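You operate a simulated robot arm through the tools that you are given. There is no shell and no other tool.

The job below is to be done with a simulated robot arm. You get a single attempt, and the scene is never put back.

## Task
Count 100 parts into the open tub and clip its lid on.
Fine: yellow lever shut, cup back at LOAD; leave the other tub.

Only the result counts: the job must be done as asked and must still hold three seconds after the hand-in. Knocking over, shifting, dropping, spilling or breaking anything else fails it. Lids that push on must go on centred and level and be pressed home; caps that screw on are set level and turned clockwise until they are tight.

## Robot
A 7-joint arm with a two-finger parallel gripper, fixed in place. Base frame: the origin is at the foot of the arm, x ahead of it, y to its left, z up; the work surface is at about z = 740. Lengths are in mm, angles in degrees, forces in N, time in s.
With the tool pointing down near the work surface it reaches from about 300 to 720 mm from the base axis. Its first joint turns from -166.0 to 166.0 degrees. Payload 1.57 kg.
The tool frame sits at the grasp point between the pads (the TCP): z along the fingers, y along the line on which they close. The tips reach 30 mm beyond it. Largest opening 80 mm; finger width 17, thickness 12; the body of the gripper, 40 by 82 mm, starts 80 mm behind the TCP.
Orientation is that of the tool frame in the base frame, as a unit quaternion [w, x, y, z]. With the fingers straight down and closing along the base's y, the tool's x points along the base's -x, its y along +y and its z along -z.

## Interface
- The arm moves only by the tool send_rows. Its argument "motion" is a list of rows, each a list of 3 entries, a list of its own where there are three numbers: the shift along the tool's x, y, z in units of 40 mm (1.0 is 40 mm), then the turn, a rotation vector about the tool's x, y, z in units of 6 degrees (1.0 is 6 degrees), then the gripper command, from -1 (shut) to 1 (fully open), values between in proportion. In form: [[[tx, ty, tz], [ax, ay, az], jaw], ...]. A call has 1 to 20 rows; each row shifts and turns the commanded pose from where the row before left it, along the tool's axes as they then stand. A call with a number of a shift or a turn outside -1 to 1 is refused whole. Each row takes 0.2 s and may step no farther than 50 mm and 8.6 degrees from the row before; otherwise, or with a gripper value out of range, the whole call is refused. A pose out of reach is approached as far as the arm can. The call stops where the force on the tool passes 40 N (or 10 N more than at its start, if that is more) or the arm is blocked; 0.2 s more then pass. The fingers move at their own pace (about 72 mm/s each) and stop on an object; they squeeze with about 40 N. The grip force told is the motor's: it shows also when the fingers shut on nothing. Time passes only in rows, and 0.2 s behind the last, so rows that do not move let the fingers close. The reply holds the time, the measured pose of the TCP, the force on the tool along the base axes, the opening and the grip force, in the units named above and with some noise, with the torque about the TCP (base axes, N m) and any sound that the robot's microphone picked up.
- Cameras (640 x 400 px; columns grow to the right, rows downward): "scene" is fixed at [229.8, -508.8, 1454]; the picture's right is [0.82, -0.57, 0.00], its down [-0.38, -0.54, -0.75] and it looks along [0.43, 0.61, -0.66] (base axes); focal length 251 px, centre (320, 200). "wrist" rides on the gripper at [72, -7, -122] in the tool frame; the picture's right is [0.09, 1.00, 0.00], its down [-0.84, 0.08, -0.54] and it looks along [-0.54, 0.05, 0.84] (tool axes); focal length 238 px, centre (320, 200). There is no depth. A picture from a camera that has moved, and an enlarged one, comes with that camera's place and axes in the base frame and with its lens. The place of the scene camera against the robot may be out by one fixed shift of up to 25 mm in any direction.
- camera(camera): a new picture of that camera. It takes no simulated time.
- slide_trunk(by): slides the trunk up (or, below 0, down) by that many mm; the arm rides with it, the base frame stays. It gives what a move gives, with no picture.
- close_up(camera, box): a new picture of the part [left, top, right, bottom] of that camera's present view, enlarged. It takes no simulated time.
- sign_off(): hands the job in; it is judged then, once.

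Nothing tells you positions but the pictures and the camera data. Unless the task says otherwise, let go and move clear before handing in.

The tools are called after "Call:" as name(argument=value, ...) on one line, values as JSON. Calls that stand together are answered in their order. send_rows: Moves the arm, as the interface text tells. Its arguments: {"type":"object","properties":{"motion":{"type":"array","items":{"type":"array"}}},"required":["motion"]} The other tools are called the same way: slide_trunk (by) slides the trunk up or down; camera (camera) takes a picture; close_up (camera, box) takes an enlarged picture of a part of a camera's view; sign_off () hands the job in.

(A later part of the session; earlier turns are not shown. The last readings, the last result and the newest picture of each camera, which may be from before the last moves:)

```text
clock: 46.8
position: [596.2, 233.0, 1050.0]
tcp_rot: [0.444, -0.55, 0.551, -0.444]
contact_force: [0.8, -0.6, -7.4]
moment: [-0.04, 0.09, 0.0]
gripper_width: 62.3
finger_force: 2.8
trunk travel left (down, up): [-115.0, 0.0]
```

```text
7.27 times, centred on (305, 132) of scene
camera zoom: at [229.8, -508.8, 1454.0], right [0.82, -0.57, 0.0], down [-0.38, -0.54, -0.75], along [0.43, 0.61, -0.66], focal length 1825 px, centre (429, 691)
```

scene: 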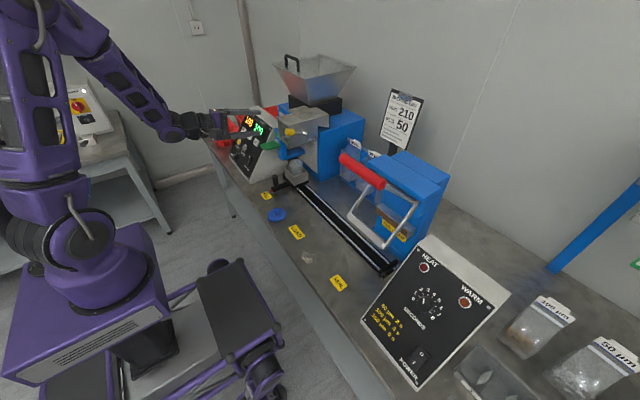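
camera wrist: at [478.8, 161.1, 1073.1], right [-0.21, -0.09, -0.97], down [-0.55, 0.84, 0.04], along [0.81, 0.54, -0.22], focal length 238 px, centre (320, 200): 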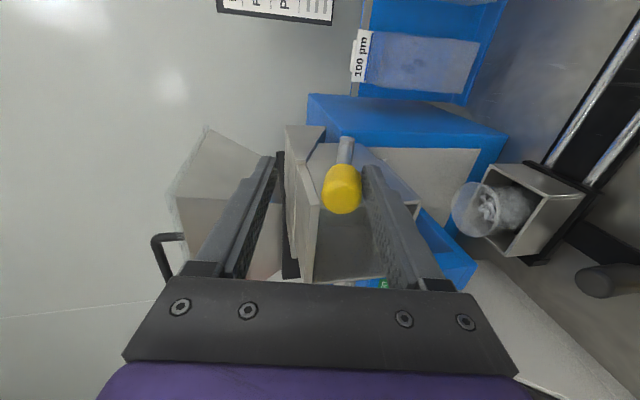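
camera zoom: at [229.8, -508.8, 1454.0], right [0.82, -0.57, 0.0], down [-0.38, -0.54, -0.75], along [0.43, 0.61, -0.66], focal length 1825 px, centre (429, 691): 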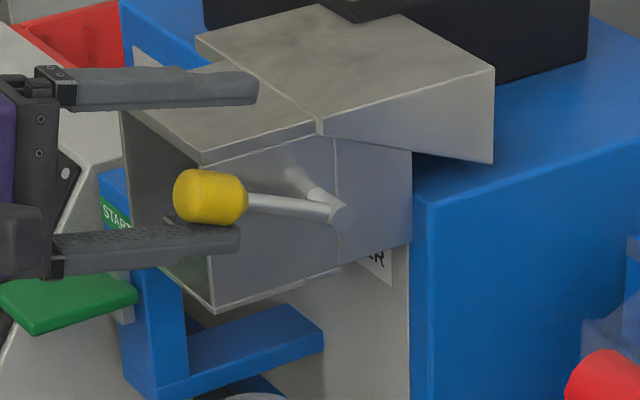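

The lever is at its upper stop (7 N), in the same place as at the start. I'll centre the fingers and back out along the tool axis.

Call:
send_rows(motion=[[[0, 0.15, 0.03], [0, 0, 0], 0.4], [[0, 0.15, 0.03], [0, 0, 0], 0.4], [[0, 0.05, -0.6], [0, 0, 0], 0.4], [[0, 0, -1], [0, 0, 0], 0.4], [[0, 0, -1], [0, 0, 0], 0.4], [[0, 0, -1], [0, 0, 0], 0.4], [[0, 0, 0], [0, 0, 0], 0.4]])

Call:
close_up(camera="scene", box=[275, 105, 335, 160])

Call:
camera(camera="wrist")

Call:
close_up(camera="scene", box=[290, 150, 340, 200])

```text
clock: 48.4
position: [453.2, 232.3, 1067.1]
tcp_rot: [-0.445, 0.55, -0.549, 0.445]
contact_force: [0.3, 0.6, 0.6]
moment: [-0.01, 0.0, 0.05]
gripper_width: 55.9
finger_force: 0.1
trunk travel left (down, up): [-115.0, 0.0]
```

```text
7.27 times, centred on (305, 132) of scene
camera zoom: at [229.8, -508.8, 1454.0], right [0.82, -0.57, 0.0], down [-0.38, -0.54, -0.75], along [0.43, 0.61, -0.66], focal length 1825 px, centre (429, 691)
```

zoom: 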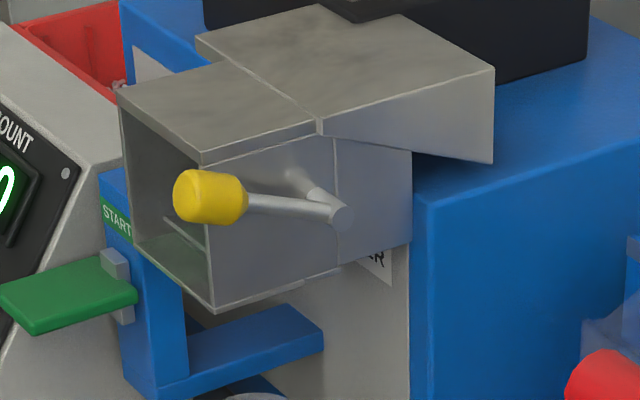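

```text
taken
camera wrist: at [335.8, 160.1, 1098.1], right [-0.21, -0.09, -0.97], down [-0.55, 0.84, 0.04], along [0.81, 0.54, -0.22], focal length 238 px, centre (320, 200)
```

wrist: 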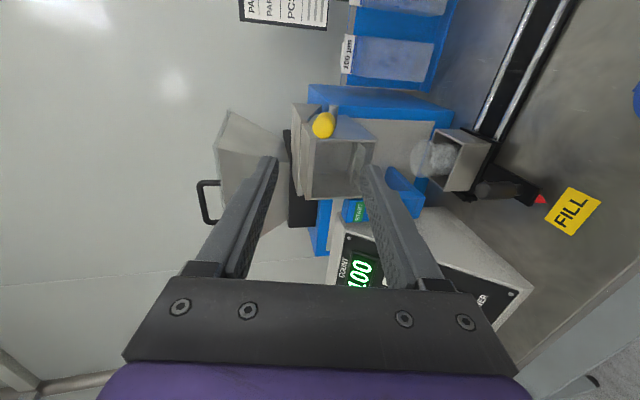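

```text
8.00 times, centred on (315, 175) of scene
camera zoom: at [229.8, -508.8, 1454.0], right [0.82, -0.57, 0.0], down [-0.38, -0.54, -0.75], along [0.43, 0.61, -0.66], focal length 2007 px, centre (360, 400)
```

zoom: 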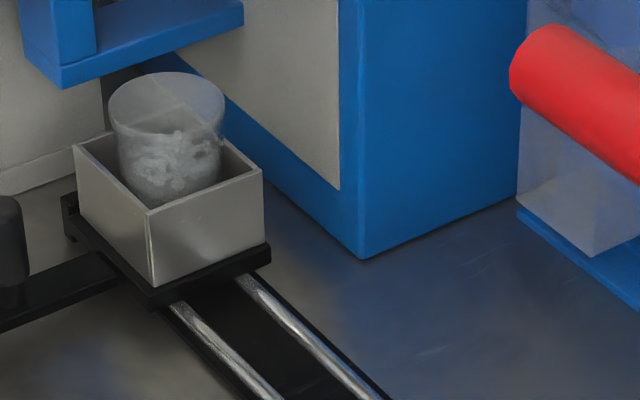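

The lever is shut and the chamber is clear. I'll undo the roll and tilt, then go back to the carriage handle at FILL.

Call:
send_rows(motion=[[[0, 0, 0], [-1, 0, 0], 0.2], [[0, 0, 0], [-1, 0, 0], 0.2], [[0, 0, 0], [-1, 0, 0], 0.2], [[0, 0, 0], [-1, 0, 0], 0.2], [[0, 0, 0], [-1, 0, 0], 0.2], [[0, 0, 0], [-1, 0, 0], 0.2], [[0, 0, 0], [-1, 0, 0], 0.2], [[0, 0, 0], [-1, 0, 0], 0.2]])

Call:
send_rows(motion=[[[0, 0, 0], [0, 0, 1], 0.2], [[0, 0, 0], [0, 0, 1], 0.2], [[0, 0, 0], [0, 0, 1], 0.2], [[0, 0, 0], [0, 0, 1], 0.2], [[0, 0, 0], [0, 0, 1], 0.2], [[0, 0, 0], [0, 0, 1], 0.2], [[0, 0, 0], [0, 0, 1], 0.2], [[0, 0, 0], [0, 0, 1], 0.2], [[0, 0, 0], [0, 0, 1], 0.2], [[0, 0, 0], [0, 0, 1], 0.2], [[0, 0, 0], [0, 0, 1], 0.2], [[0, 0, 0], [0, 0, 1], 0.2], [[0, 0, 0], [0, 0, 1], 0.2], [[0, 0, 0], [0, 0, 1], 0.2], [[0, 0, 0], [0, 0, 1], 0.2], [[0, 0, 0], [0, 0, 0], 0.2]])

Call:
send_rows(motion=[[[0.26, 0.34, 0.855], [0, 0, 0], 0.2], [[0.26, 0.34, 0.855], [0, 0, 0], 0.2], [[0.26, 0.34, 0.855], [0, 0, 0], 0.2], [[0.26, 0.34, 0.855], [0, 0, 0], 0.2], [[0.26, 0.34, 0.855], [0, 0, 0], 0.2], [[0, 0, 0], [0, 0, 0], 0.2]])

Call:
camera(camera="wrist")

```text
clock: 50.2
position: [455.7, 233.8, 1065.0]
tcp_rot: [0.183, -0.683, 0.683, -0.182]
contact_force: [0.5, -0.7, 1.0]
moment: [0.01, -0.02, -0.01]
gripper_width: 48.0
finger_force: 0.1
trunk travel left (down, up): [-115.0, 0.0]
```

```text
clock: 53.6
position: [454.8, 233.4, 1065.0]
tcp_rot: [0.259, 0.001, 0.966, 0.0]
contact_force: [0.4, -0.3, 0.2]
moment: [0.02, 0.0, -0.04]
gripper_width: 48.0
finger_force: 0.0
trunk travel left (down, up): [-115.0, 0.0]
```

```text
clock: 55.0
position: [496.9, 301.5, 893.5]
tcp_rot: [0.259, 0.0, 0.966, 0.0]
contact_force: [0.2, -0.6, -0.4]
moment: [-0.02, 0.01, 0.01]
gripper_width: 47.8
finger_force: 0.1
trunk travel left (down, up): [-115.0, 0.0]
```

```text
taken
camera wrist: at [372.6, 294.9, 962.4], right [-0.08, 1.0, -0.05], down [0.45, 0.08, 0.89], along [0.89, 0.05, -0.46], focal length 238 px, centre (320, 200)
```

wrist: 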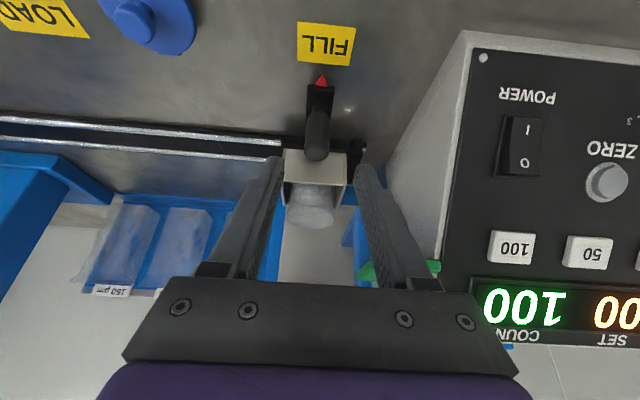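

Call:
close_up(camera="wrist", box=[270, 60, 390, 220])

Call:
close_up(camera="scene", box=[255, 165, 315, 215])

```text
2.50 times, centred on (330, 140) of wrist
camera zoom: at [372.6, 294.9, 962.4], right [-0.08, 1.0, -0.05], down [0.45, 0.08, 0.89], along [0.89, 0.05, -0.46], focal length 596 px, centre (295, 350)
```

zoom: 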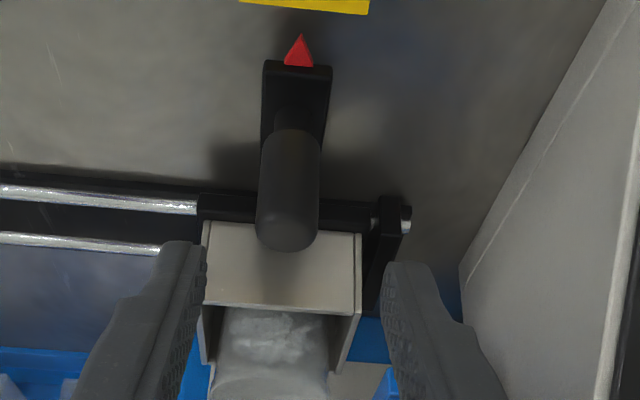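

```text
8.00 times, centred on (285, 190) of scene
camera zoom: at [229.8, -508.8, 1454.0], right [0.82, -0.57, 0.0], down [-0.38, -0.54, -0.75], along [0.43, 0.61, -0.66], focal length 2007 px, centre (600, 280)
```

zoom: 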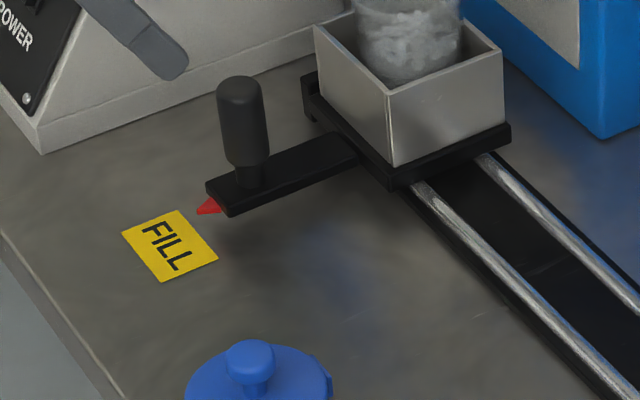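

Those spots are only highlights, so nothing has spilled. I'll grip the handle and slide the carriage gently back to LOAD.

Call:
send_rows(motion=[[[0.02, -0.03, 0.8], [0, 0, 0], 0.2], [[0.02, 0, 0.8], [0, 0, 0], 0.2], [[0, 0, 0.6], [0, 0, 0], 0.2], [[0, 0, 0.27], [0, 0, 0], 0.2], [[0, 0, 0], [0, 0, 0], -0.3], [[0, 0, 0], [0, 0, 0], -1], [[0, 0, 0], [0, 0, 0], -1]])

Call:
send_rows(motion=[[[0, -0.1, 0], [0, 0, 0], -1], [[0, -0.2, 0], [0, 0, 0], -1], [[0, -0.3, 0], [0, 0, 0], -1], [[0, -0.4, 0], [0, 0, 0], -1], [[0, -0.4, 0], [0, 0, 0], -1], [[0, -0.4, 0], [0, 0, 0], -1], [[0, -0.4, 0], [0, 0, 0], -1], [[0, -0.4, 0], [0, 0, 0], -1], [[0, -0.4, 0], [0, 0, 0], -1], [[0, -0.4, 0], [0, 0, 0], -1], [[0, -0.4, 0], [0, 0, 0], -1], [[0, -0.4, 0], [0, 0, 0], -1], [[0, -0.4, 0], [0, 0, 0], -1], [[0, -0.4, 0], [0, 0, 0], -1], [[0, -0.4, 0], [0, 0, 0], -1], [[0, -0.4, 0], [0, 0, 0], -1], [[0, -0.3, 0], [0, 0, 0], -1], [[0, -0.2, 0], [0, 0, 0], -1], [[0, 0, 0], [0, 0, 0], -1]])

Call:
camera(camera="wrist")

Call:
close_up(camera="wrist", box=[240, 0, 420, 120])

```text
clock: 56.6
position: [544.8, 300.1, 806.6]
tcp_rot: [0.259, 0.0, 0.966, 0.0]
contact_force: [0.7, 0.6, -1.6]
moment: [0.04, -0.46, 0.0]
gripper_width: 23.8
finger_force: 35.7
trunk travel left (down, up): [-115.0, 0.0]
```

```text
clock: 60.6
position: [543.9, 49.9, 806.1]
tcp_rot: [0.26, 0.001, 0.965, 0.0]
contact_force: [11.3, 0.5, 17.4]
moment: [0.0, -0.39, 0.04]
gripper_width: 23.7
finger_force: 36.4
trunk travel left (down, up): [-115.0, 0.0]
```

```text
taken
camera wrist: at [420.6, 41.4, 874.2], right [-0.08, 1.0, -0.05], down [0.45, 0.08, 0.89], along [0.89, 0.05, -0.45], focal length 238 px, centre (320, 200)
```

wrist: 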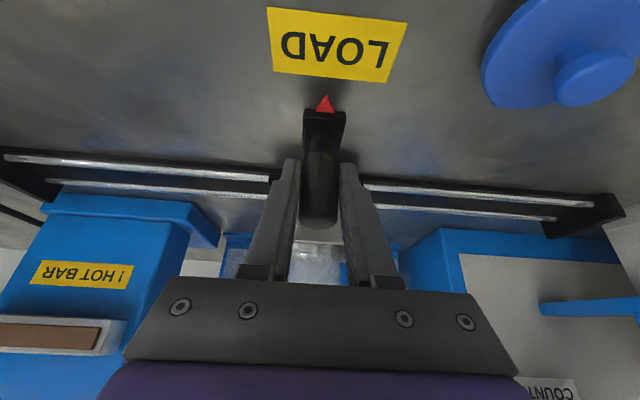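

```text
3.33 times, centred on (330, 60) of wrist
camera zoom: at [420.6, 41.4, 874.2], right [-0.08, 1.0, -0.05], down [0.45, 0.08, 0.89], along [0.89, 0.05, -0.45], focal length 794 px, centre (287, 667)
```

zoom: 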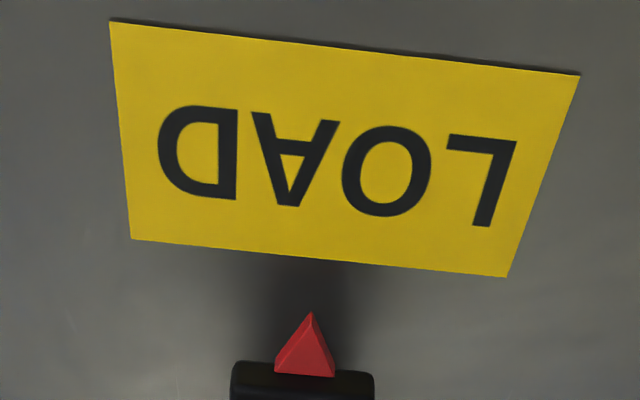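

The pointer is about 2.8 mm past its original spot. I'll nudge it back, release and withdraw.

Call:
send_rows(motion=[[[0, 0.035, 0], [0, 0, 0], -1], [[0, 0.035, 0], [0, 0, 0], -1], [[0, 0, 0], [0, 0, 0], -1]])

Call:
close_up(camera="wrist", box=[240, 0, 420, 120])

Call:
send_rows(motion=[[[0, 0, 0], [0, 0, 0], -0.2], [[0, 0, 0], [0, 0, 0], 0.2], [[0, 0, 0], [0, 0, 0], 0.2], [[0, 0, -0.5], [0, 0, 0], 0.2], [[0, 0, -1], [0, 0, 0], 0.2], [[0, 0, -1], [0, 0, 0], 0.2], [[0, 0, 0], [0, 0, 0], 0.2]])

Call:
camera(camera="wrist")

Call:
close_up(camera="scene", box=[290, 170, 360, 250])

```text
clock: 61.4
position: [543.1, 50.7, 805.7]
tcp_rot: [0.26, 0.001, 0.966, 0.001]
contact_force: [11.3, -1.9, 19.6]
moment: [-0.2, -0.64, -0.11]
gripper_width: 23.6
finger_force: 35.5
trunk travel left (down, up): [-115.0, 0.0]
```

```text
3.33 times, centred on (330, 60) of wrist
camera zoom: at [420.6, 43.8, 874.2], right [-0.08, 1.0, -0.05], down [0.45, 0.08, 0.89], along [0.89, 0.05, -0.46], focal length 794 px, centre (287, 667)
```

zoom: 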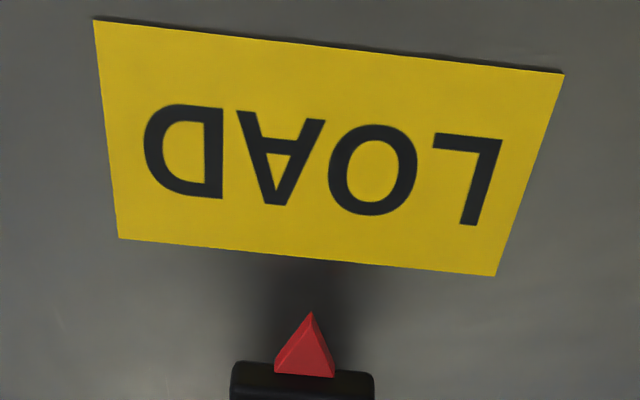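

```text
clock: 63.0
position: [493.2, 49.1, 890.9]
tcp_rot: [0.258, 0.0, 0.966, 0.0]
contact_force: [-0.8, -0.1, -0.8]
moment: [-0.03, 0.0, 0.02]
gripper_width: 48.1
finger_force: 0.1
trunk travel left (down, up): [-115.0, 0.0]
```

```text
taken
camera wrist: at [370.0, 41.7, 959.6], right [-0.08, 1.0, -0.05], down [0.45, 0.08, 0.89], along [0.89, 0.05, -0.46], focal length 238 px, centre (320, 200)
```

wrist: 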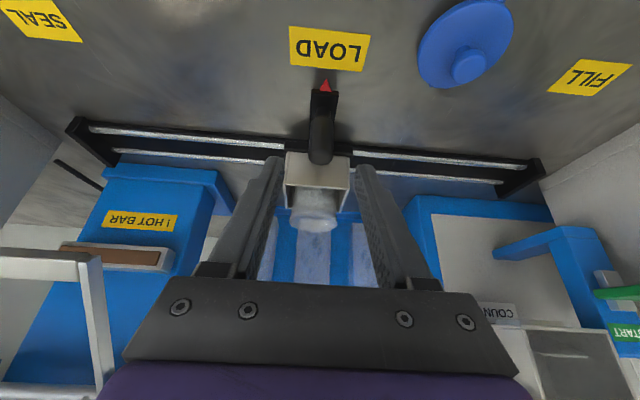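

```text
5.00 times, centred on (325, 210) of scene
camera zoom: at [229.8, -508.8, 1454.0], right [0.82, -0.57, 0.0], down [-0.38, -0.54, -0.75], along [0.43, 0.61, -0.66], focal length 1254 px, centre (295, 150)
```

zoom: 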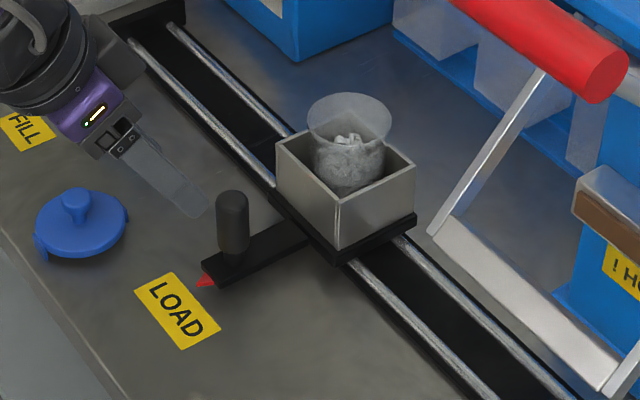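

The carriage is back at LOAD. Before fitting the lid I'll zoom in on the tub rim and the lid for lugs and centres.

Call:
close_up(camera="scene", box=[315, 180, 350, 210])

Call:
close_up(camera="wrist", box=[270, 140, 370, 245])

Call:
close_up(camera="wrist", box=[410, 0, 530, 95])

```text
13.33 times, centred on (332, 195) of scene
camera zoom: at [229.8, -508.8, 1454.0], right [0.82, -0.57, 0.0], down [-0.38, -0.54, -0.75], along [0.43, 0.61, -0.66], focal length 3345 px, centre (153, 267)
```

zoom: 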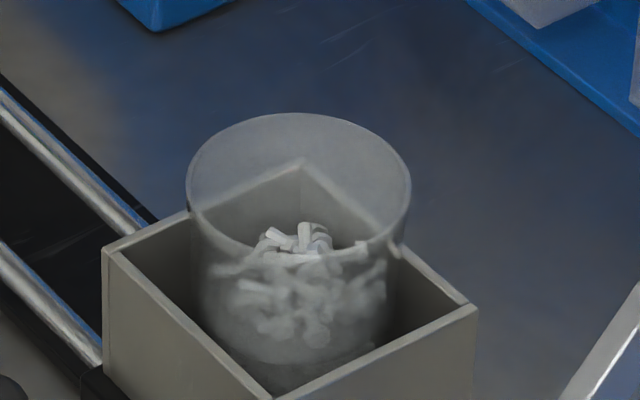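

```text
3.81 times, centred on (320, 192) of wrist
camera zoom: at [370.0, 41.7, 959.6], right [-0.08, 1.0, -0.05], down [0.45, 0.08, 0.89], along [0.89, 0.05, -0.46], focal length 908 px, centre (320, 229)
```

zoom: 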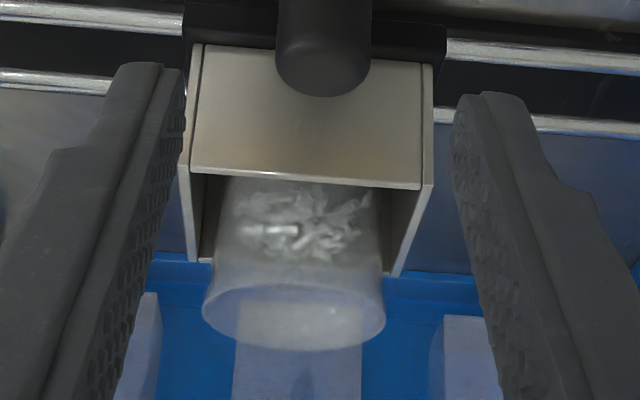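

```text
4.21 times, centred on (470, 48) of wrist
camera zoom: at [370.0, 41.7, 959.6], right [-0.08, 1.0, -0.05], down [0.45, 0.08, 0.89], along [0.89, 0.05, -0.46], focal length 1004 px, centre (-312, 842)
```

zoom: 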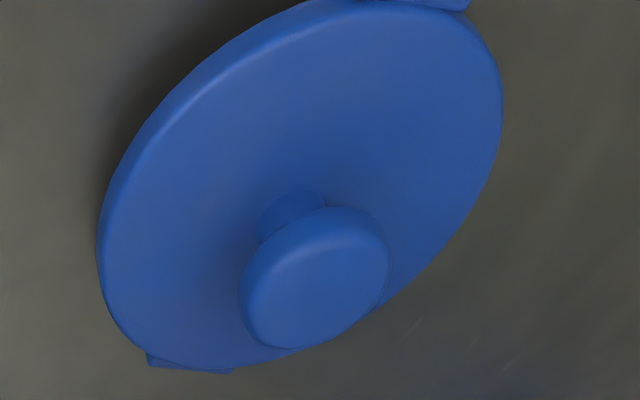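

The rim looks rotationally even and the screws sit below it. Next is the lid: I'll return the tool to vertical and hover over the lid knob.

Call:
send_rows(motion=[[[0, 0, -0.5], [0, 1, 0], 0.4], [[0, 0, 0], [0, 1, 0], 0.4], [[0, 0, 0], [0, 1, 0], 0.4], [[0, 0, 0], [0, 1, 0], 0.4], [[0, 0, 0], [0, 1, 0], 0.4], [[0.133, 0.925, 0.26], [0, 0, 0], 0.4], [[0.133, 0.925, 0.26], [0, 0, 0], 0.4], [[0.133, 0.925, 0.26], [0, 0, 0], 0.4], [[0, 0, 0], [0, 0, 0], 0.4]])

Call:
camera(camera="wrist")

Call:
close_up(camera="scene", box=[240, 170, 330, 240])

```text
clock: 65.0
position: [468.9, 163.1, 877.0]
tcp_rot: [0.0, 0.001, 1.0, -0.001]
contact_force: [1.0, -0.7, -0.5]
moment: [0.0, -0.01, -0.02]
gripper_width: 55.8
finger_force: 0.1
trunk travel left (down, up): [-115.0, 0.0]
```

```text
taken
camera wrist: at [396.0, 156.2, 997.9], right [-0.09, 1.0, 0.0], down [0.84, 0.08, 0.54], along [0.54, 0.05, -0.84], focal length 238 px, centre (320, 200)
```

wrist: 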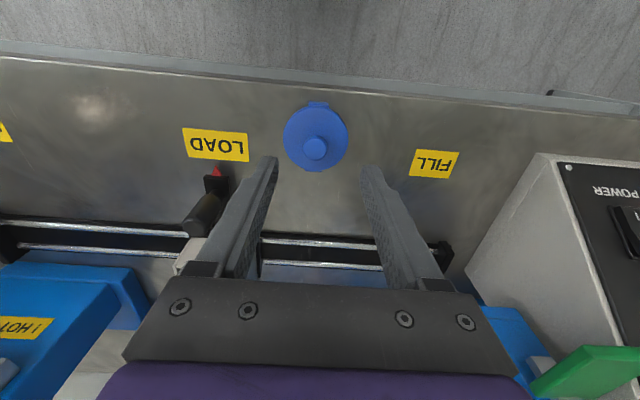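

```text
5.71 times, centred on (285, 205) of scene
camera zoom: at [229.8, -508.8, 1454.0], right [0.82, -0.57, 0.0], down [-0.38, -0.54, -0.75], along [0.43, 0.61, -0.66], focal length 1434 px, centre (520, 171)
```

zoom: 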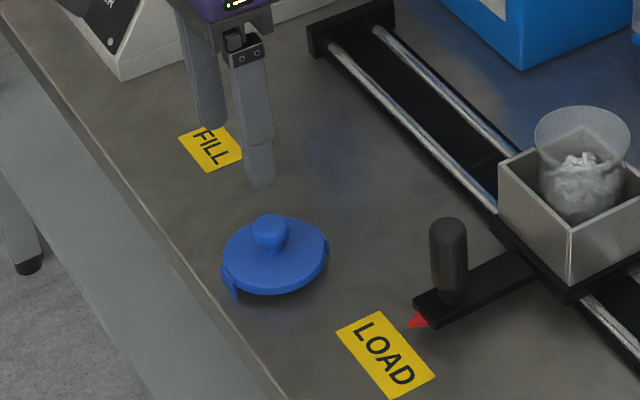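

Call:
close_up(camera="wrist", box=[270, 90, 370, 185])

```text
4.21 times, centred on (320, 138) of wrist
camera zoom: at [396.0, 156.2, 997.9], right [-0.09, 1.0, 0.0], down [0.84, 0.08, 0.54], along [0.54, 0.05, -0.84], focal length 1004 px, centre (320, 463)
```

zoom: 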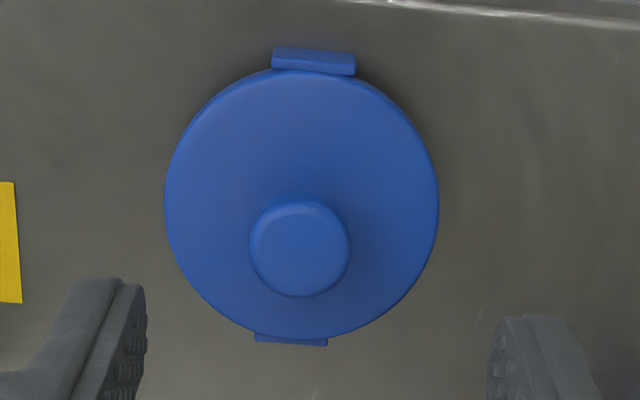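

The lid is centred at about (477.5, 159) with its knob top near z≈780. I'll descend around the knob with the tips just above the disc.

Call:
send_rows(motion=[[[-0.21, -0.1, 0.5], [0, 0, 0], 0.2], [[0, 0, 0.6], [0, 0, 0], 0.1], [[0, 0, 0.5], [0, 0, 0], 0.1], [[0, 0, 0.4], [0, 0, 0], 0.1], [[0, 0, 0], [0, 0, 0], 0.1]])

Call:
camera(camera="wrist")

Call:
close_up(camera="scene", box=[255, 190, 305, 230])

```text
clock: 66.2
position: [474.8, 157.9, 798.1]
tcp_rot: [0.0, 0.001, 1.0, 0.0]
contact_force: [0.1, 0.1, -0.4]
moment: [0.02, -0.02, 0.01]
gripper_width: 44.1
finger_force: 0.1
trunk travel left (down, up): [-115.0, 0.0]
```

```text
taken
camera wrist: at [403.3, 151.2, 919.0], right [-0.09, 1.0, 0.0], down [0.84, 0.08, 0.54], along [0.54, 0.05, -0.84], focal length 238 px, centre (320, 200)
```

wrist: 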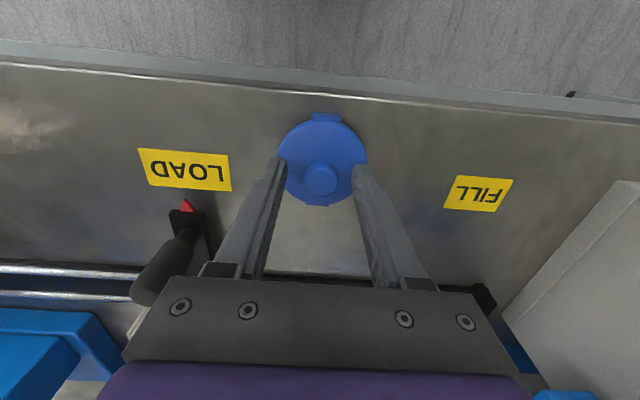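

```text
10.00 times, centred on (280, 210) of scene
camera zoom: at [229.8, -508.8, 1454.0], right [0.82, -0.57, 0.0], down [-0.38, -0.54, -0.75], along [0.43, 0.61, -0.66], focal length 2509 px, centre (720, 100)
```

zoom: 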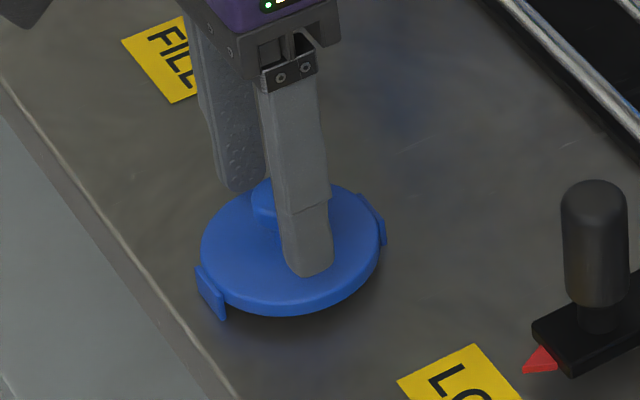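

Call:
close_up(camera="wrist", box=[260, 100, 380, 215])

```text
3.48 times, centred on (320, 158) of wrist
camera zoom: at [403.3, 151.2, 919.0], right [-0.09, 1.0, 0.0], down [0.84, 0.08, 0.54], along [0.54, 0.05, -0.84], focal length 829 px, centre (320, 348)
```

zoom: 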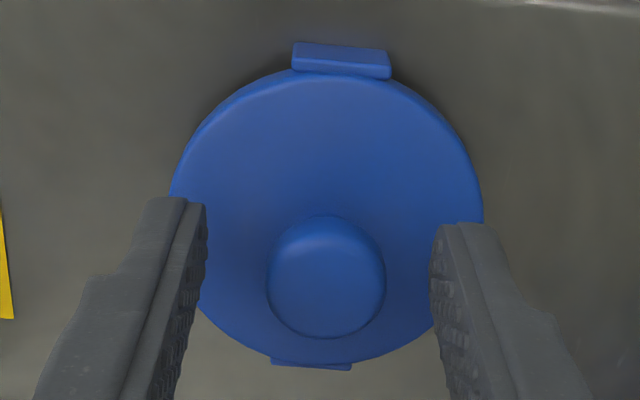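

Call:
send_rows(motion=[[[-0.13, 0.03, 0.1], [0, 0, 0], 0.1], [[0, 0, 0.1], [0, 0, 0], 0.1], [[0, 0, 0], [0, 0, 0], -0.2], [[0, 0, 0], [0, 0, 0], -1], [[0, 0, 0], [0, 0, 0], -1], [[0, 0, 0], [0, 0, 0], -1]])

Call:
close_up(camera="wrist", box=[260, 100, 380, 215])

Call:
close_up(camera="scene", box=[255, 190, 305, 230])

```text
clock: 67.6
position: [480.2, 159.6, 791.2]
tcp_rot: [0.0, 0.001, 1.0, 0.0]
contact_force: [-0.3, -0.1, -0.7]
moment: [0.0, 0.02, 0.01]
gripper_width: 21.0
finger_force: 34.2
trunk travel left (down, up): [-115.0, 0.0]
```

```text
3.48 times, centred on (320, 158) of wrist
camera zoom: at [408.3, 152.5, 911.4], right [-0.09, 1.0, 0.0], down [0.84, 0.08, 0.54], along [0.54, 0.05, -0.84], focal length 829 px, centre (320, 348)
```

zoom: 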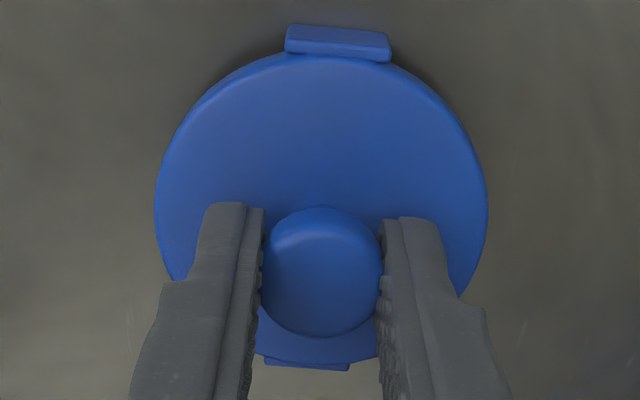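

```text
10.00 times, centred on (280, 210) of scene
camera zoom: at [229.8, -508.8, 1454.0], right [0.82, -0.57, 0.0], down [-0.38, -0.54, -0.75], along [0.43, 0.61, -0.66], focal length 2509 px, centre (720, 100)
```

zoom: 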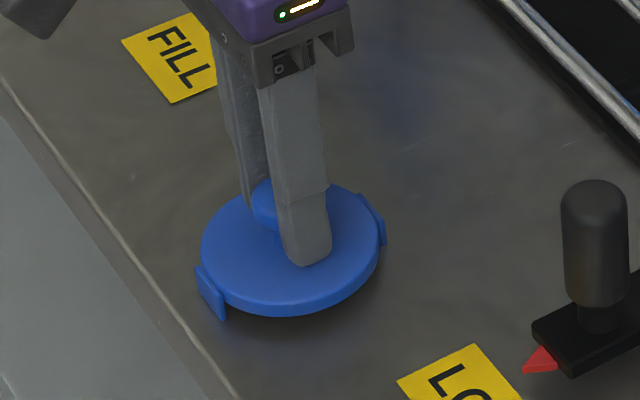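

The lid is gripped by its knob. I'll lift straight up and check that it hangs level.

Call:
send_rows(motion=[[[0, 0, -0.2], [0, 0, 0], -1], [[0, 0, -0.4], [0, 0, 0], -1], [[0, 0, -0.8], [0, 0, 0], -1], [[0, 0, -0.8], [0, 0, 0], -1], [[0, 0, -0.8], [0, 0, 0], -1], [[0, 0, -0.7], [0, 0, 0], -1], [[0, 0, 0], [0, 0, 0], -1]])

Call:
close_up(camera="wrist", box=[220, 100, 420, 290])

Call:
close_up(camera="scene", box=[245, 130, 325, 200])

```text
clock: 69.2
position: [481.1, 158.3, 938.3]
tcp_rot: [0.0, 0.0, 1.0, 0.0]
contact_force: [0.6, 0.6, -1.4]
moment: [-0.03, -0.01, 0.0]
gripper_width: 21.0
finger_force: 34.5
trunk travel left (down, up): [-115.0, 0.0]
```

```text
2.11 times, centred on (320, 195) of wrist
camera zoom: at [409.5, 151.1, 1059.7], right [-0.09, 1.0, 0.0], down [0.84, 0.08, 0.54], along [0.54, 0.05, -0.84], focal length 502 px, centre (320, 210)
```

zoom: 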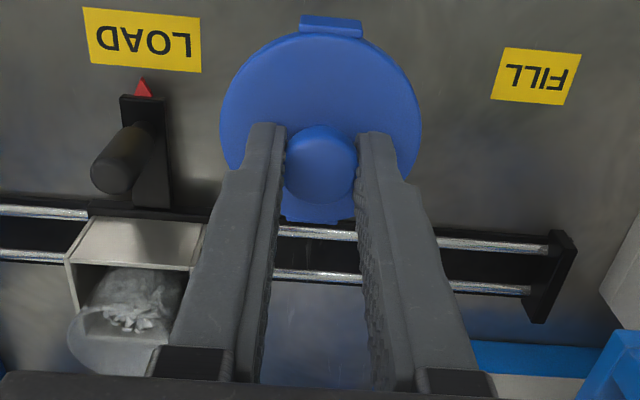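

```text
5.71 times, centred on (285, 165) of scene
camera zoom: at [229.8, -508.8, 1454.0], right [0.82, -0.57, 0.0], down [-0.38, -0.54, -0.75], along [0.43, 0.61, -0.66], focal length 1434 px, centre (520, 400)
```

zoom: 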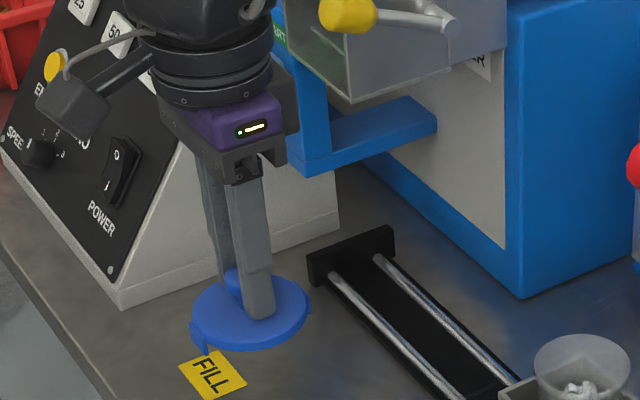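

The lid is held level. I'll move it over the tub, staying high, at about (645, 50).

Call:
send_rows(motion=[[[-0.5, -0.33, 0], [0, 0, 0], -1], [[-0.7, -0.46, 0], [0, 0, 0], -1], [[-0.7, -0.46, 0], [0, 0, 0], -1], [[-0.7, -0.46, 0], [0, 0, 0], -1], [[-0.7, -0.46, 0], [0, 0, 0], -1], [[-0.5, -0.33, 0], [0, 0, 0], -1], [[-0.3, -0.2, 0], [0, 0, 0], -1], [[0, 0, 0], [0, 0, 0], -1]])

Call:
camera(camera="wrist")

Call:
close_up(camera="wrist", box=[240, 100, 400, 270])

Call:
close_up(camera="scene", box=[300, 150, 360, 220])

```text
clock: 71.0
position: [645.8, 50.1, 937.7]
tcp_rot: [0.001, 0.0, 1.0, 0.0]
contact_force: [-0.5, 0.0, -1.1]
moment: [-0.01, 0.02, 0.03]
gripper_width: 21.1
finger_force: 33.9
trunk travel left (down, up): [-115.0, 0.0]
```

```text
taken
camera wrist: at [573.9, 42.9, 1058.8], right [-0.09, 1.0, 0.0], down [0.84, 0.08, 0.54], along [0.54, 0.05, -0.84], focal length 238 px, centre (320, 200)
```

wrist: 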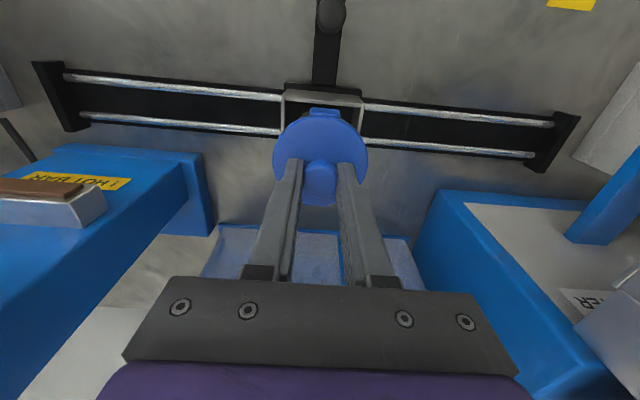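

```text
2.35 times, centred on (320, 185) of wrist
camera zoom: at [573.9, 42.9, 1058.8], right [-0.09, 1.0, 0.0], down [0.84, 0.08, 0.54], along [0.54, 0.05, -0.84], focal length 561 px, centre (320, 235)
```

zoom: 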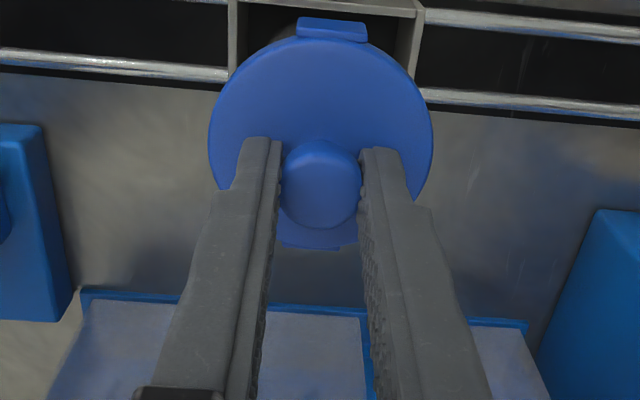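

```text
5.71 times, centred on (330, 185) of scene
camera zoom: at [229.8, -508.8, 1454.0], right [0.82, -0.57, 0.0], down [-0.38, -0.54, -0.75], along [0.43, 0.61, -0.66], focal length 1434 px, centre (263, 286)
```

zoom: 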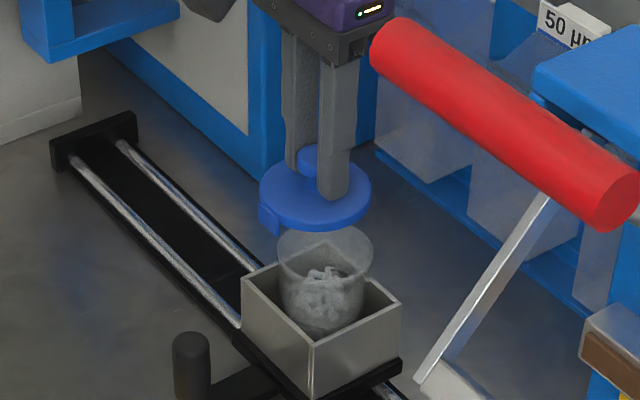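

The scene view suggests the lid needs about 8 mm more along its "right" direction, mostly +x. I'll shift 6 mm in x, lower to just above the rim and compare in both views.

Call:
send_rows(motion=[[[-0.15, 0, 0.2], [0, 0, 0], -1], [[0, 0, 0.3], [0, 0, 0], -1], [[0, 0, 0.1], [0, 0, 0], -1], [[0, 0, 0], [0, 0, 0], -1]])

Call:
close_up(camera="wrist", box=[250, 90, 390, 230])

Call:
close_up(camera="scene", box=[312, 170, 352, 210])

```text
clock: 72.0
position: [651.0, 51.0, 915.3]
tcp_rot: [0.0, 0.001, 1.0, 0.0]
contact_force: [0.5, -0.1, -0.8]
moment: [0.01, -0.04, 0.02]
gripper_width: 20.8
finger_force: 34.3
trunk travel left (down, up): [-115.0, 0.0]
```

```text
2.86 times, centred on (320, 160) of wrist
camera zoom: at [579.9, 43.5, 1036.3], right [-0.09, 1.0, 0.0], down [0.84, 0.08, 0.54], along [0.54, 0.05, -0.84], focal length 681 px, centre (320, 314)
```

zoom: 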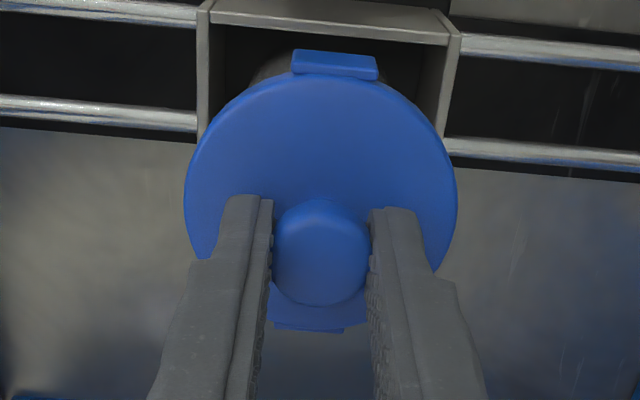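

```text
10.00 times, centred on (332, 190) of scene
camera zoom: at [229.8, -508.8, 1454.0], right [0.82, -0.57, 0.0], down [-0.38, -0.54, -0.75], along [0.43, 0.61, -0.66], focal length 2509 px, centre (200, 300)
```

zoom: 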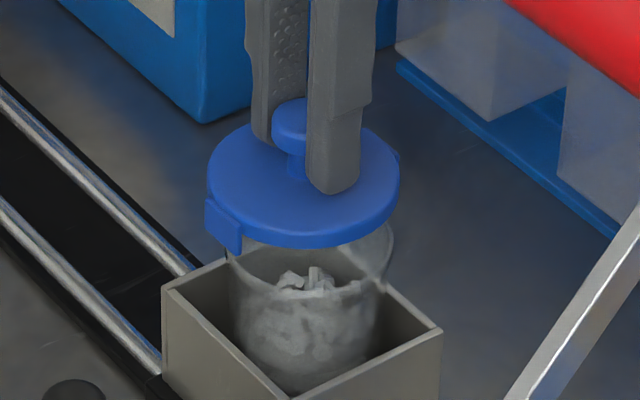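

In y the lid is already centred on the box. In x it still needs about 4 mm, so I'll shift that, drop another 8 mm and re-check.

Call:
send_rows(motion=[[[-0.1, 0, 0.1], [0, 0, 0], -1], [[0, 0, 0.05], [0, 0, 0], -1], [[0, 0, 0], [0, 0, 0], -1]])

Call:
close_up(camera="wrist", box=[250, 90, 390, 230])

Call:
close_up(camera="scene", box=[312, 170, 352, 210])

Call:
close_up(camera="scene", box=[320, 185, 344, 203])

```text
clock: 72.8
position: [654.5, 49.4, 908.6]
tcp_rot: [0.0, 0.0, 1.0, 0.0]
contact_force: [0.7, 0.8, 0.0]
moment: [-0.01, -0.02, -0.02]
gripper_width: 20.9
finger_force: 34.3
trunk travel left (down, up): [-115.0, 0.0]
```

```text
2.86 times, centred on (320, 160) of wrist
camera zoom: at [583.4, 43.2, 1029.7], right [-0.09, 1.0, 0.0], down [0.84, 0.08, 0.54], along [0.54, 0.05, -0.84], focal length 681 px, centre (320, 314)
```

zoom: 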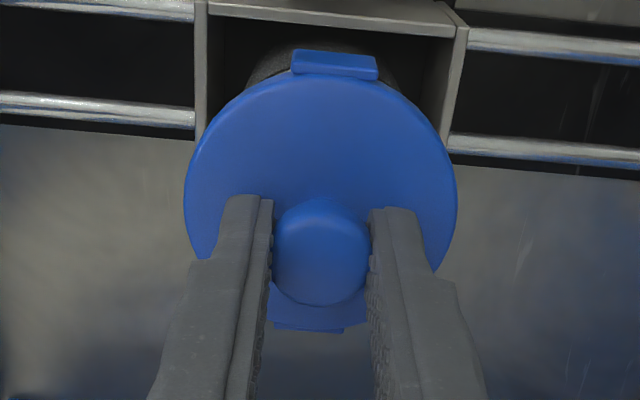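

```text
10.00 times, centred on (332, 190) of scene
camera zoom: at [229.8, -508.8, 1454.0], right [0.82, -0.57, 0.0], down [-0.38, -0.54, -0.75], along [0.43, 0.61, -0.66], focal length 2509 px, centre (200, 300)
```

zoom: 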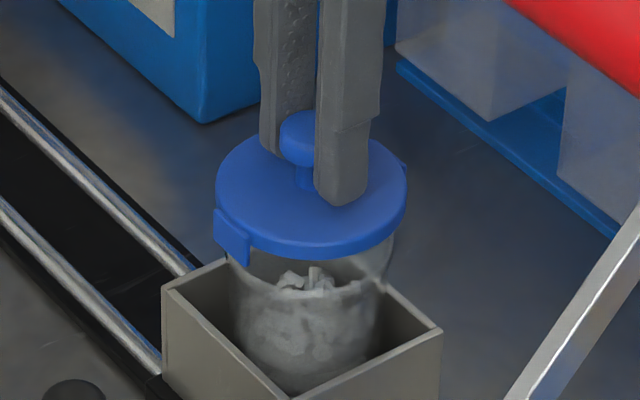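

```text
16.00 times, centred on (332, 194) of scene
camera zoom: at [229.8, -508.8, 1454.0], right [0.82, -0.57, 0.0], down [-0.38, -0.54, -0.75], along [0.43, 0.61, -0.66], focal length 4014 px, centre (128, 296)
```

zoom: 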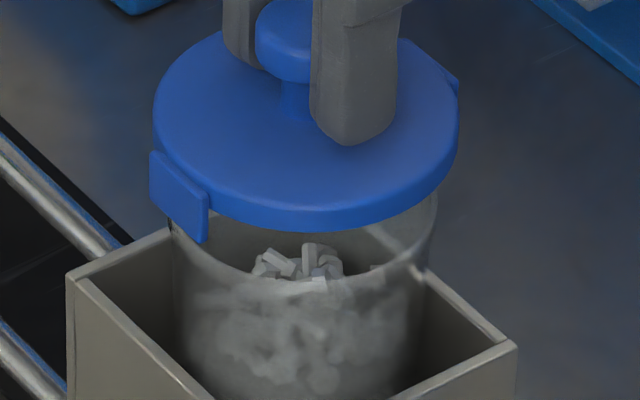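

Scene and wrist views now agree that the lid is centred to within about 0.5 mm. I'll lower slowly and watch the force.

Call:
send_rows(motion=[[[0, 0, 0.05], [0, 0, 0], -1], [[0, 0, 0.05], [0, 0, 0], -1], [[0, 0, 0.05], [0, 0, 0], -1]])

Call:
close_up(camera="scene", box=[320, 185, 344, 203])

```text
clock: 73.6
position: [655.6, 50.4, 902.2]
tcp_rot: [0.0, 0.001, 1.0, 0.0]
contact_force: [-0.9, -0.7, 0.5]
moment: [-0.02, 0.02, -0.02]
gripper_width: 20.6
finger_force: 34.8
trunk travel left (down, up): [-115.0, 0.0]
```

```text
16.00 times, centred on (332, 194) of scene
camera zoom: at [229.8, -508.8, 1454.0], right [0.82, -0.57, 0.0], down [-0.38, -0.54, -0.75], along [0.43, 0.61, -0.66], focal length 4014 px, centre (128, 296)
```

zoom: 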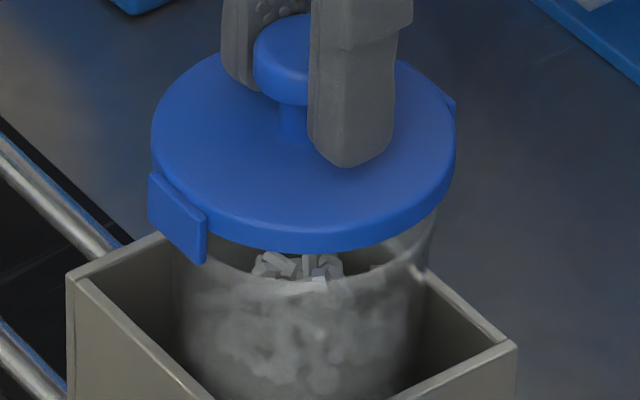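

Call:
send_rows(motion=[[[0, 0, 0.05], [0, 0, 0], -1], [[0, 0, 0.05], [0, 0, 0], -1], [[0, 0, 0.05], [0, 0, 0], -1]])

Call:
close_up(camera="scene", box=[320, 185, 344, 203])

Call:
close_up(camera="wrist", box=[250, 90, 390, 230])

```text
clock: 74.4
position: [656.1, 50.8, 896.2]
tcp_rot: [0.0, 0.0, 1.0, 0.0]
contact_force: [-0.3, -0.5, -0.1]
moment: [-0.04, -0.02, 0.02]
gripper_width: 21.2
finger_force: 34.6
trunk travel left (down, up): [-115.0, 0.0]
```

```text
16.00 times, centred on (332, 194) of scene
camera zoom: at [229.8, -508.8, 1454.0], right [0.82, -0.57, 0.0], down [-0.38, -0.54, -0.75], along [0.43, 0.61, -0.66], focal length 4014 px, centre (128, 296)
```

zoom: 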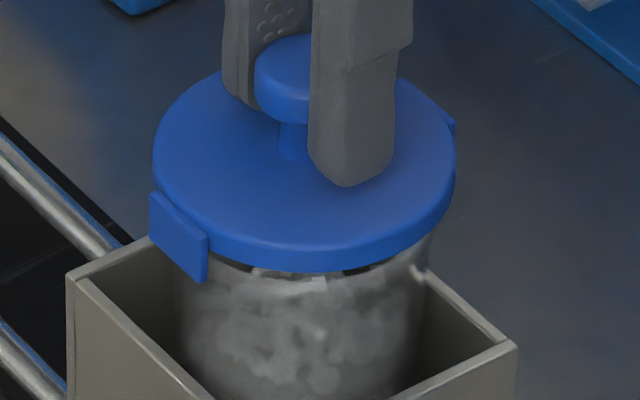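

```text
2.86 times, centred on (320, 160) of wrist
camera zoom: at [583.7, 43.7, 1017.4], right [-0.09, 1.0, 0.0], down [0.84, 0.08, 0.54], along [0.54, 0.05, -0.84], focal length 681 px, centre (320, 314)
```

zoom: 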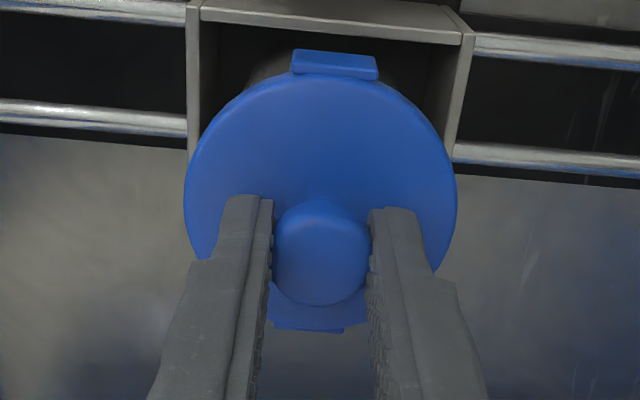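

Call:
send_rows(motion=[[[0, 0, 0.05], [0, 0, 0], -1], [[0, 0, 0.05], [0, 0, 0], -1], [[0, 0, 0.05], [0, 0, 0], -1]])

Call:
close_up(camera="scene", box=[320, 185, 344, 203])

```text
clock: 75.2
position: [656.6, 50.9, 891.1]
tcp_rot: [0.001, 0.0, 1.0, 0.0]
contact_force: [0.8, -0.7, -0.9]
moment: [0.0, 0.01, -0.03]
gripper_width: 21.2
finger_force: 34.1
trunk travel left (down, up): [-115.0, 0.0]
```

```text
16.00 times, centred on (332, 194) of scene
camera zoom: at [229.8, -508.8, 1454.0], right [0.82, -0.57, 0.0], down [-0.38, -0.54, -0.75], along [0.43, 0.61, -0.66], focal length 4014 px, centre (128, 296)
```

zoom: 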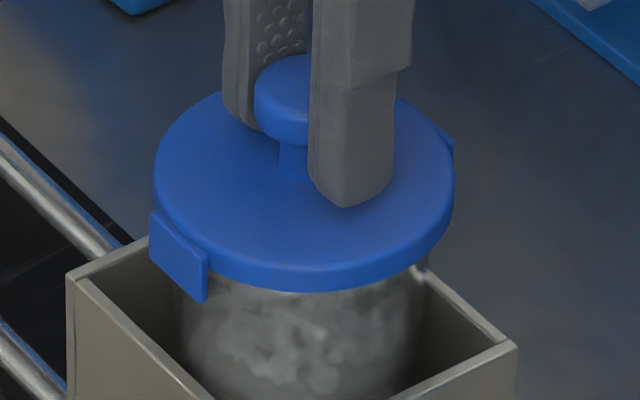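

The lid is just about to touch. I'll continue in 1 mm steps, watching for contact.

Call:
send_rows(motion=[[[0, 0, 0.03], [0, 0, 0], -1], [[0, 0, 0.03], [0, 0, 0], -1], [[0, 0, 0.03], [0, 0, 0], -1]])

Call:
close_up(camera="scene", box=[320, 185, 344, 203])

```text
clock: 76.0
position: [655.5, 51.9, 886.0]
tcp_rot: [0.001, -0.001, 1.0, -0.001]
contact_force: [-0.3, -0.1, 0.0]
moment: [0.01, 0.01, -0.03]
gripper_width: 21.1
finger_force: 34.4
trunk travel left (down, up): [-115.0, 0.0]
```

```text
16.00 times, centred on (332, 194) of scene
camera zoom: at [229.8, -508.8, 1454.0], right [0.82, -0.57, 0.0], down [-0.38, -0.54, -0.75], along [0.43, 0.61, -0.66], focal length 4014 px, centre (128, 296)
```

zoom: 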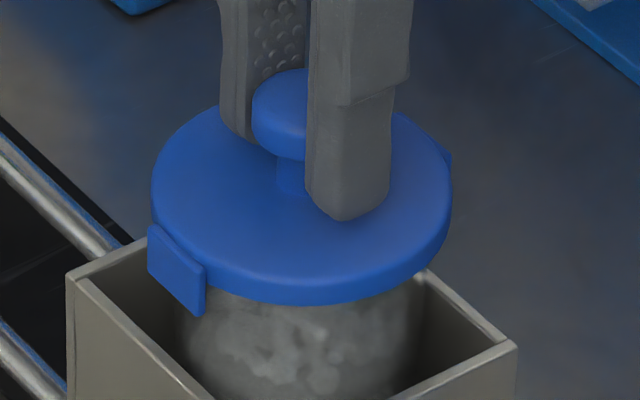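

Call:
close_up(camera="wrist", box=[250, 80, 390, 220])

```text
2.86 times, centred on (320, 150) of wrist
camera zoom: at [583.7, 44.1, 1007.2], right [-0.09, 1.0, 0.0], down [0.84, 0.08, 0.54], along [0.54, 0.05, -0.84], focal length 681 px, centre (320, 343)
```

zoom: 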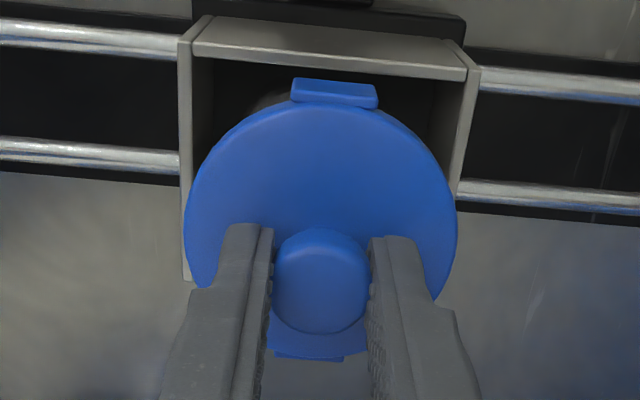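

A 0.8 mm y drift has crept in. I'll correct it and continue down gently.

Call:
send_rows(motion=[[[0, -0.02, 0], [0, 0, 0], -1], [[0, 0, 0.025], [0, 0, 0], -1], [[0, 0, 0.025], [0, 0, 0], -1], [[0, 0, 0.025], [0, 0, 0], -1]])

Call:
close_up(camera="scene", box=[320, 185, 344, 203])

```text
clock: 77.0
position: [654.9, 50.9, 886.2]
tcp_rot: [0.003, -0.001, 1.0, 0.0]
contact_force: [-2.0, 1.0, 17.9]
moment: [0.02, 0.33, 0.02]
gripper_width: 21.2
finger_force: 33.9
trunk travel left (down, up): [-115.0, 0.0]
heard: snap
```

```text
16.00 times, centred on (332, 194) of scene
camera zoom: at [229.8, -508.8, 1454.0], right [0.82, -0.57, 0.0], down [-0.38, -0.54, -0.75], along [0.43, 0.61, -0.66], focal length 4014 px, centre (128, 296)
```

zoom: 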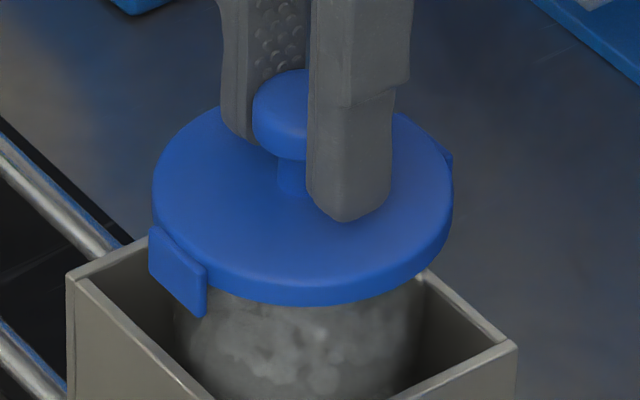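

I heard a snap at 18 N. I'll press a little more to make sure the lid is home on both sides.

Call:
send_rows(motion=[[[0, 0, 0.025], [0, 0, 0], -1], [[0, 0, 0.025], [0, 0, 0], -1], [[0, 0, 0.025], [0, 0, 0], -1], [[0, 0, 0.025], [0, 0, 0], -1]])

Call:
close_up(camera="scene", box=[320, 185, 344, 203])

```text
clock: 78.1
position: [654.7, 50.9, 885.1]
tcp_rot: [0.005, 0.0, 1.0, 0.001]
contact_force: [-10.7, -0.2, 16.1]
moment: [-0.05, 0.43, -0.06]
gripper_width: 21.3
finger_force: 34.0
trunk travel left (down, up): [-115.0, 0.0]
stopped in row 4: the force on the tool passed its limit at 40 N (the readings are from after the stop); the commanded pose is now the measured one
```

```text
16.00 times, centred on (332, 194) of scene
camera zoom: at [229.8, -508.8, 1454.0], right [0.82, -0.57, 0.0], down [-0.38, -0.54, -0.75], along [0.43, 0.61, -0.66], focal length 4014 px, centre (128, 296)
```

zoom: 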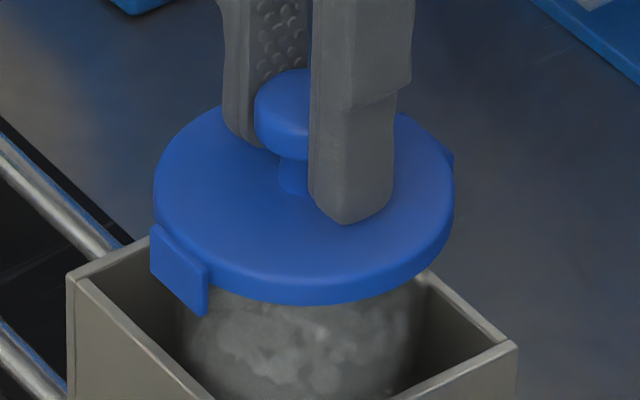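

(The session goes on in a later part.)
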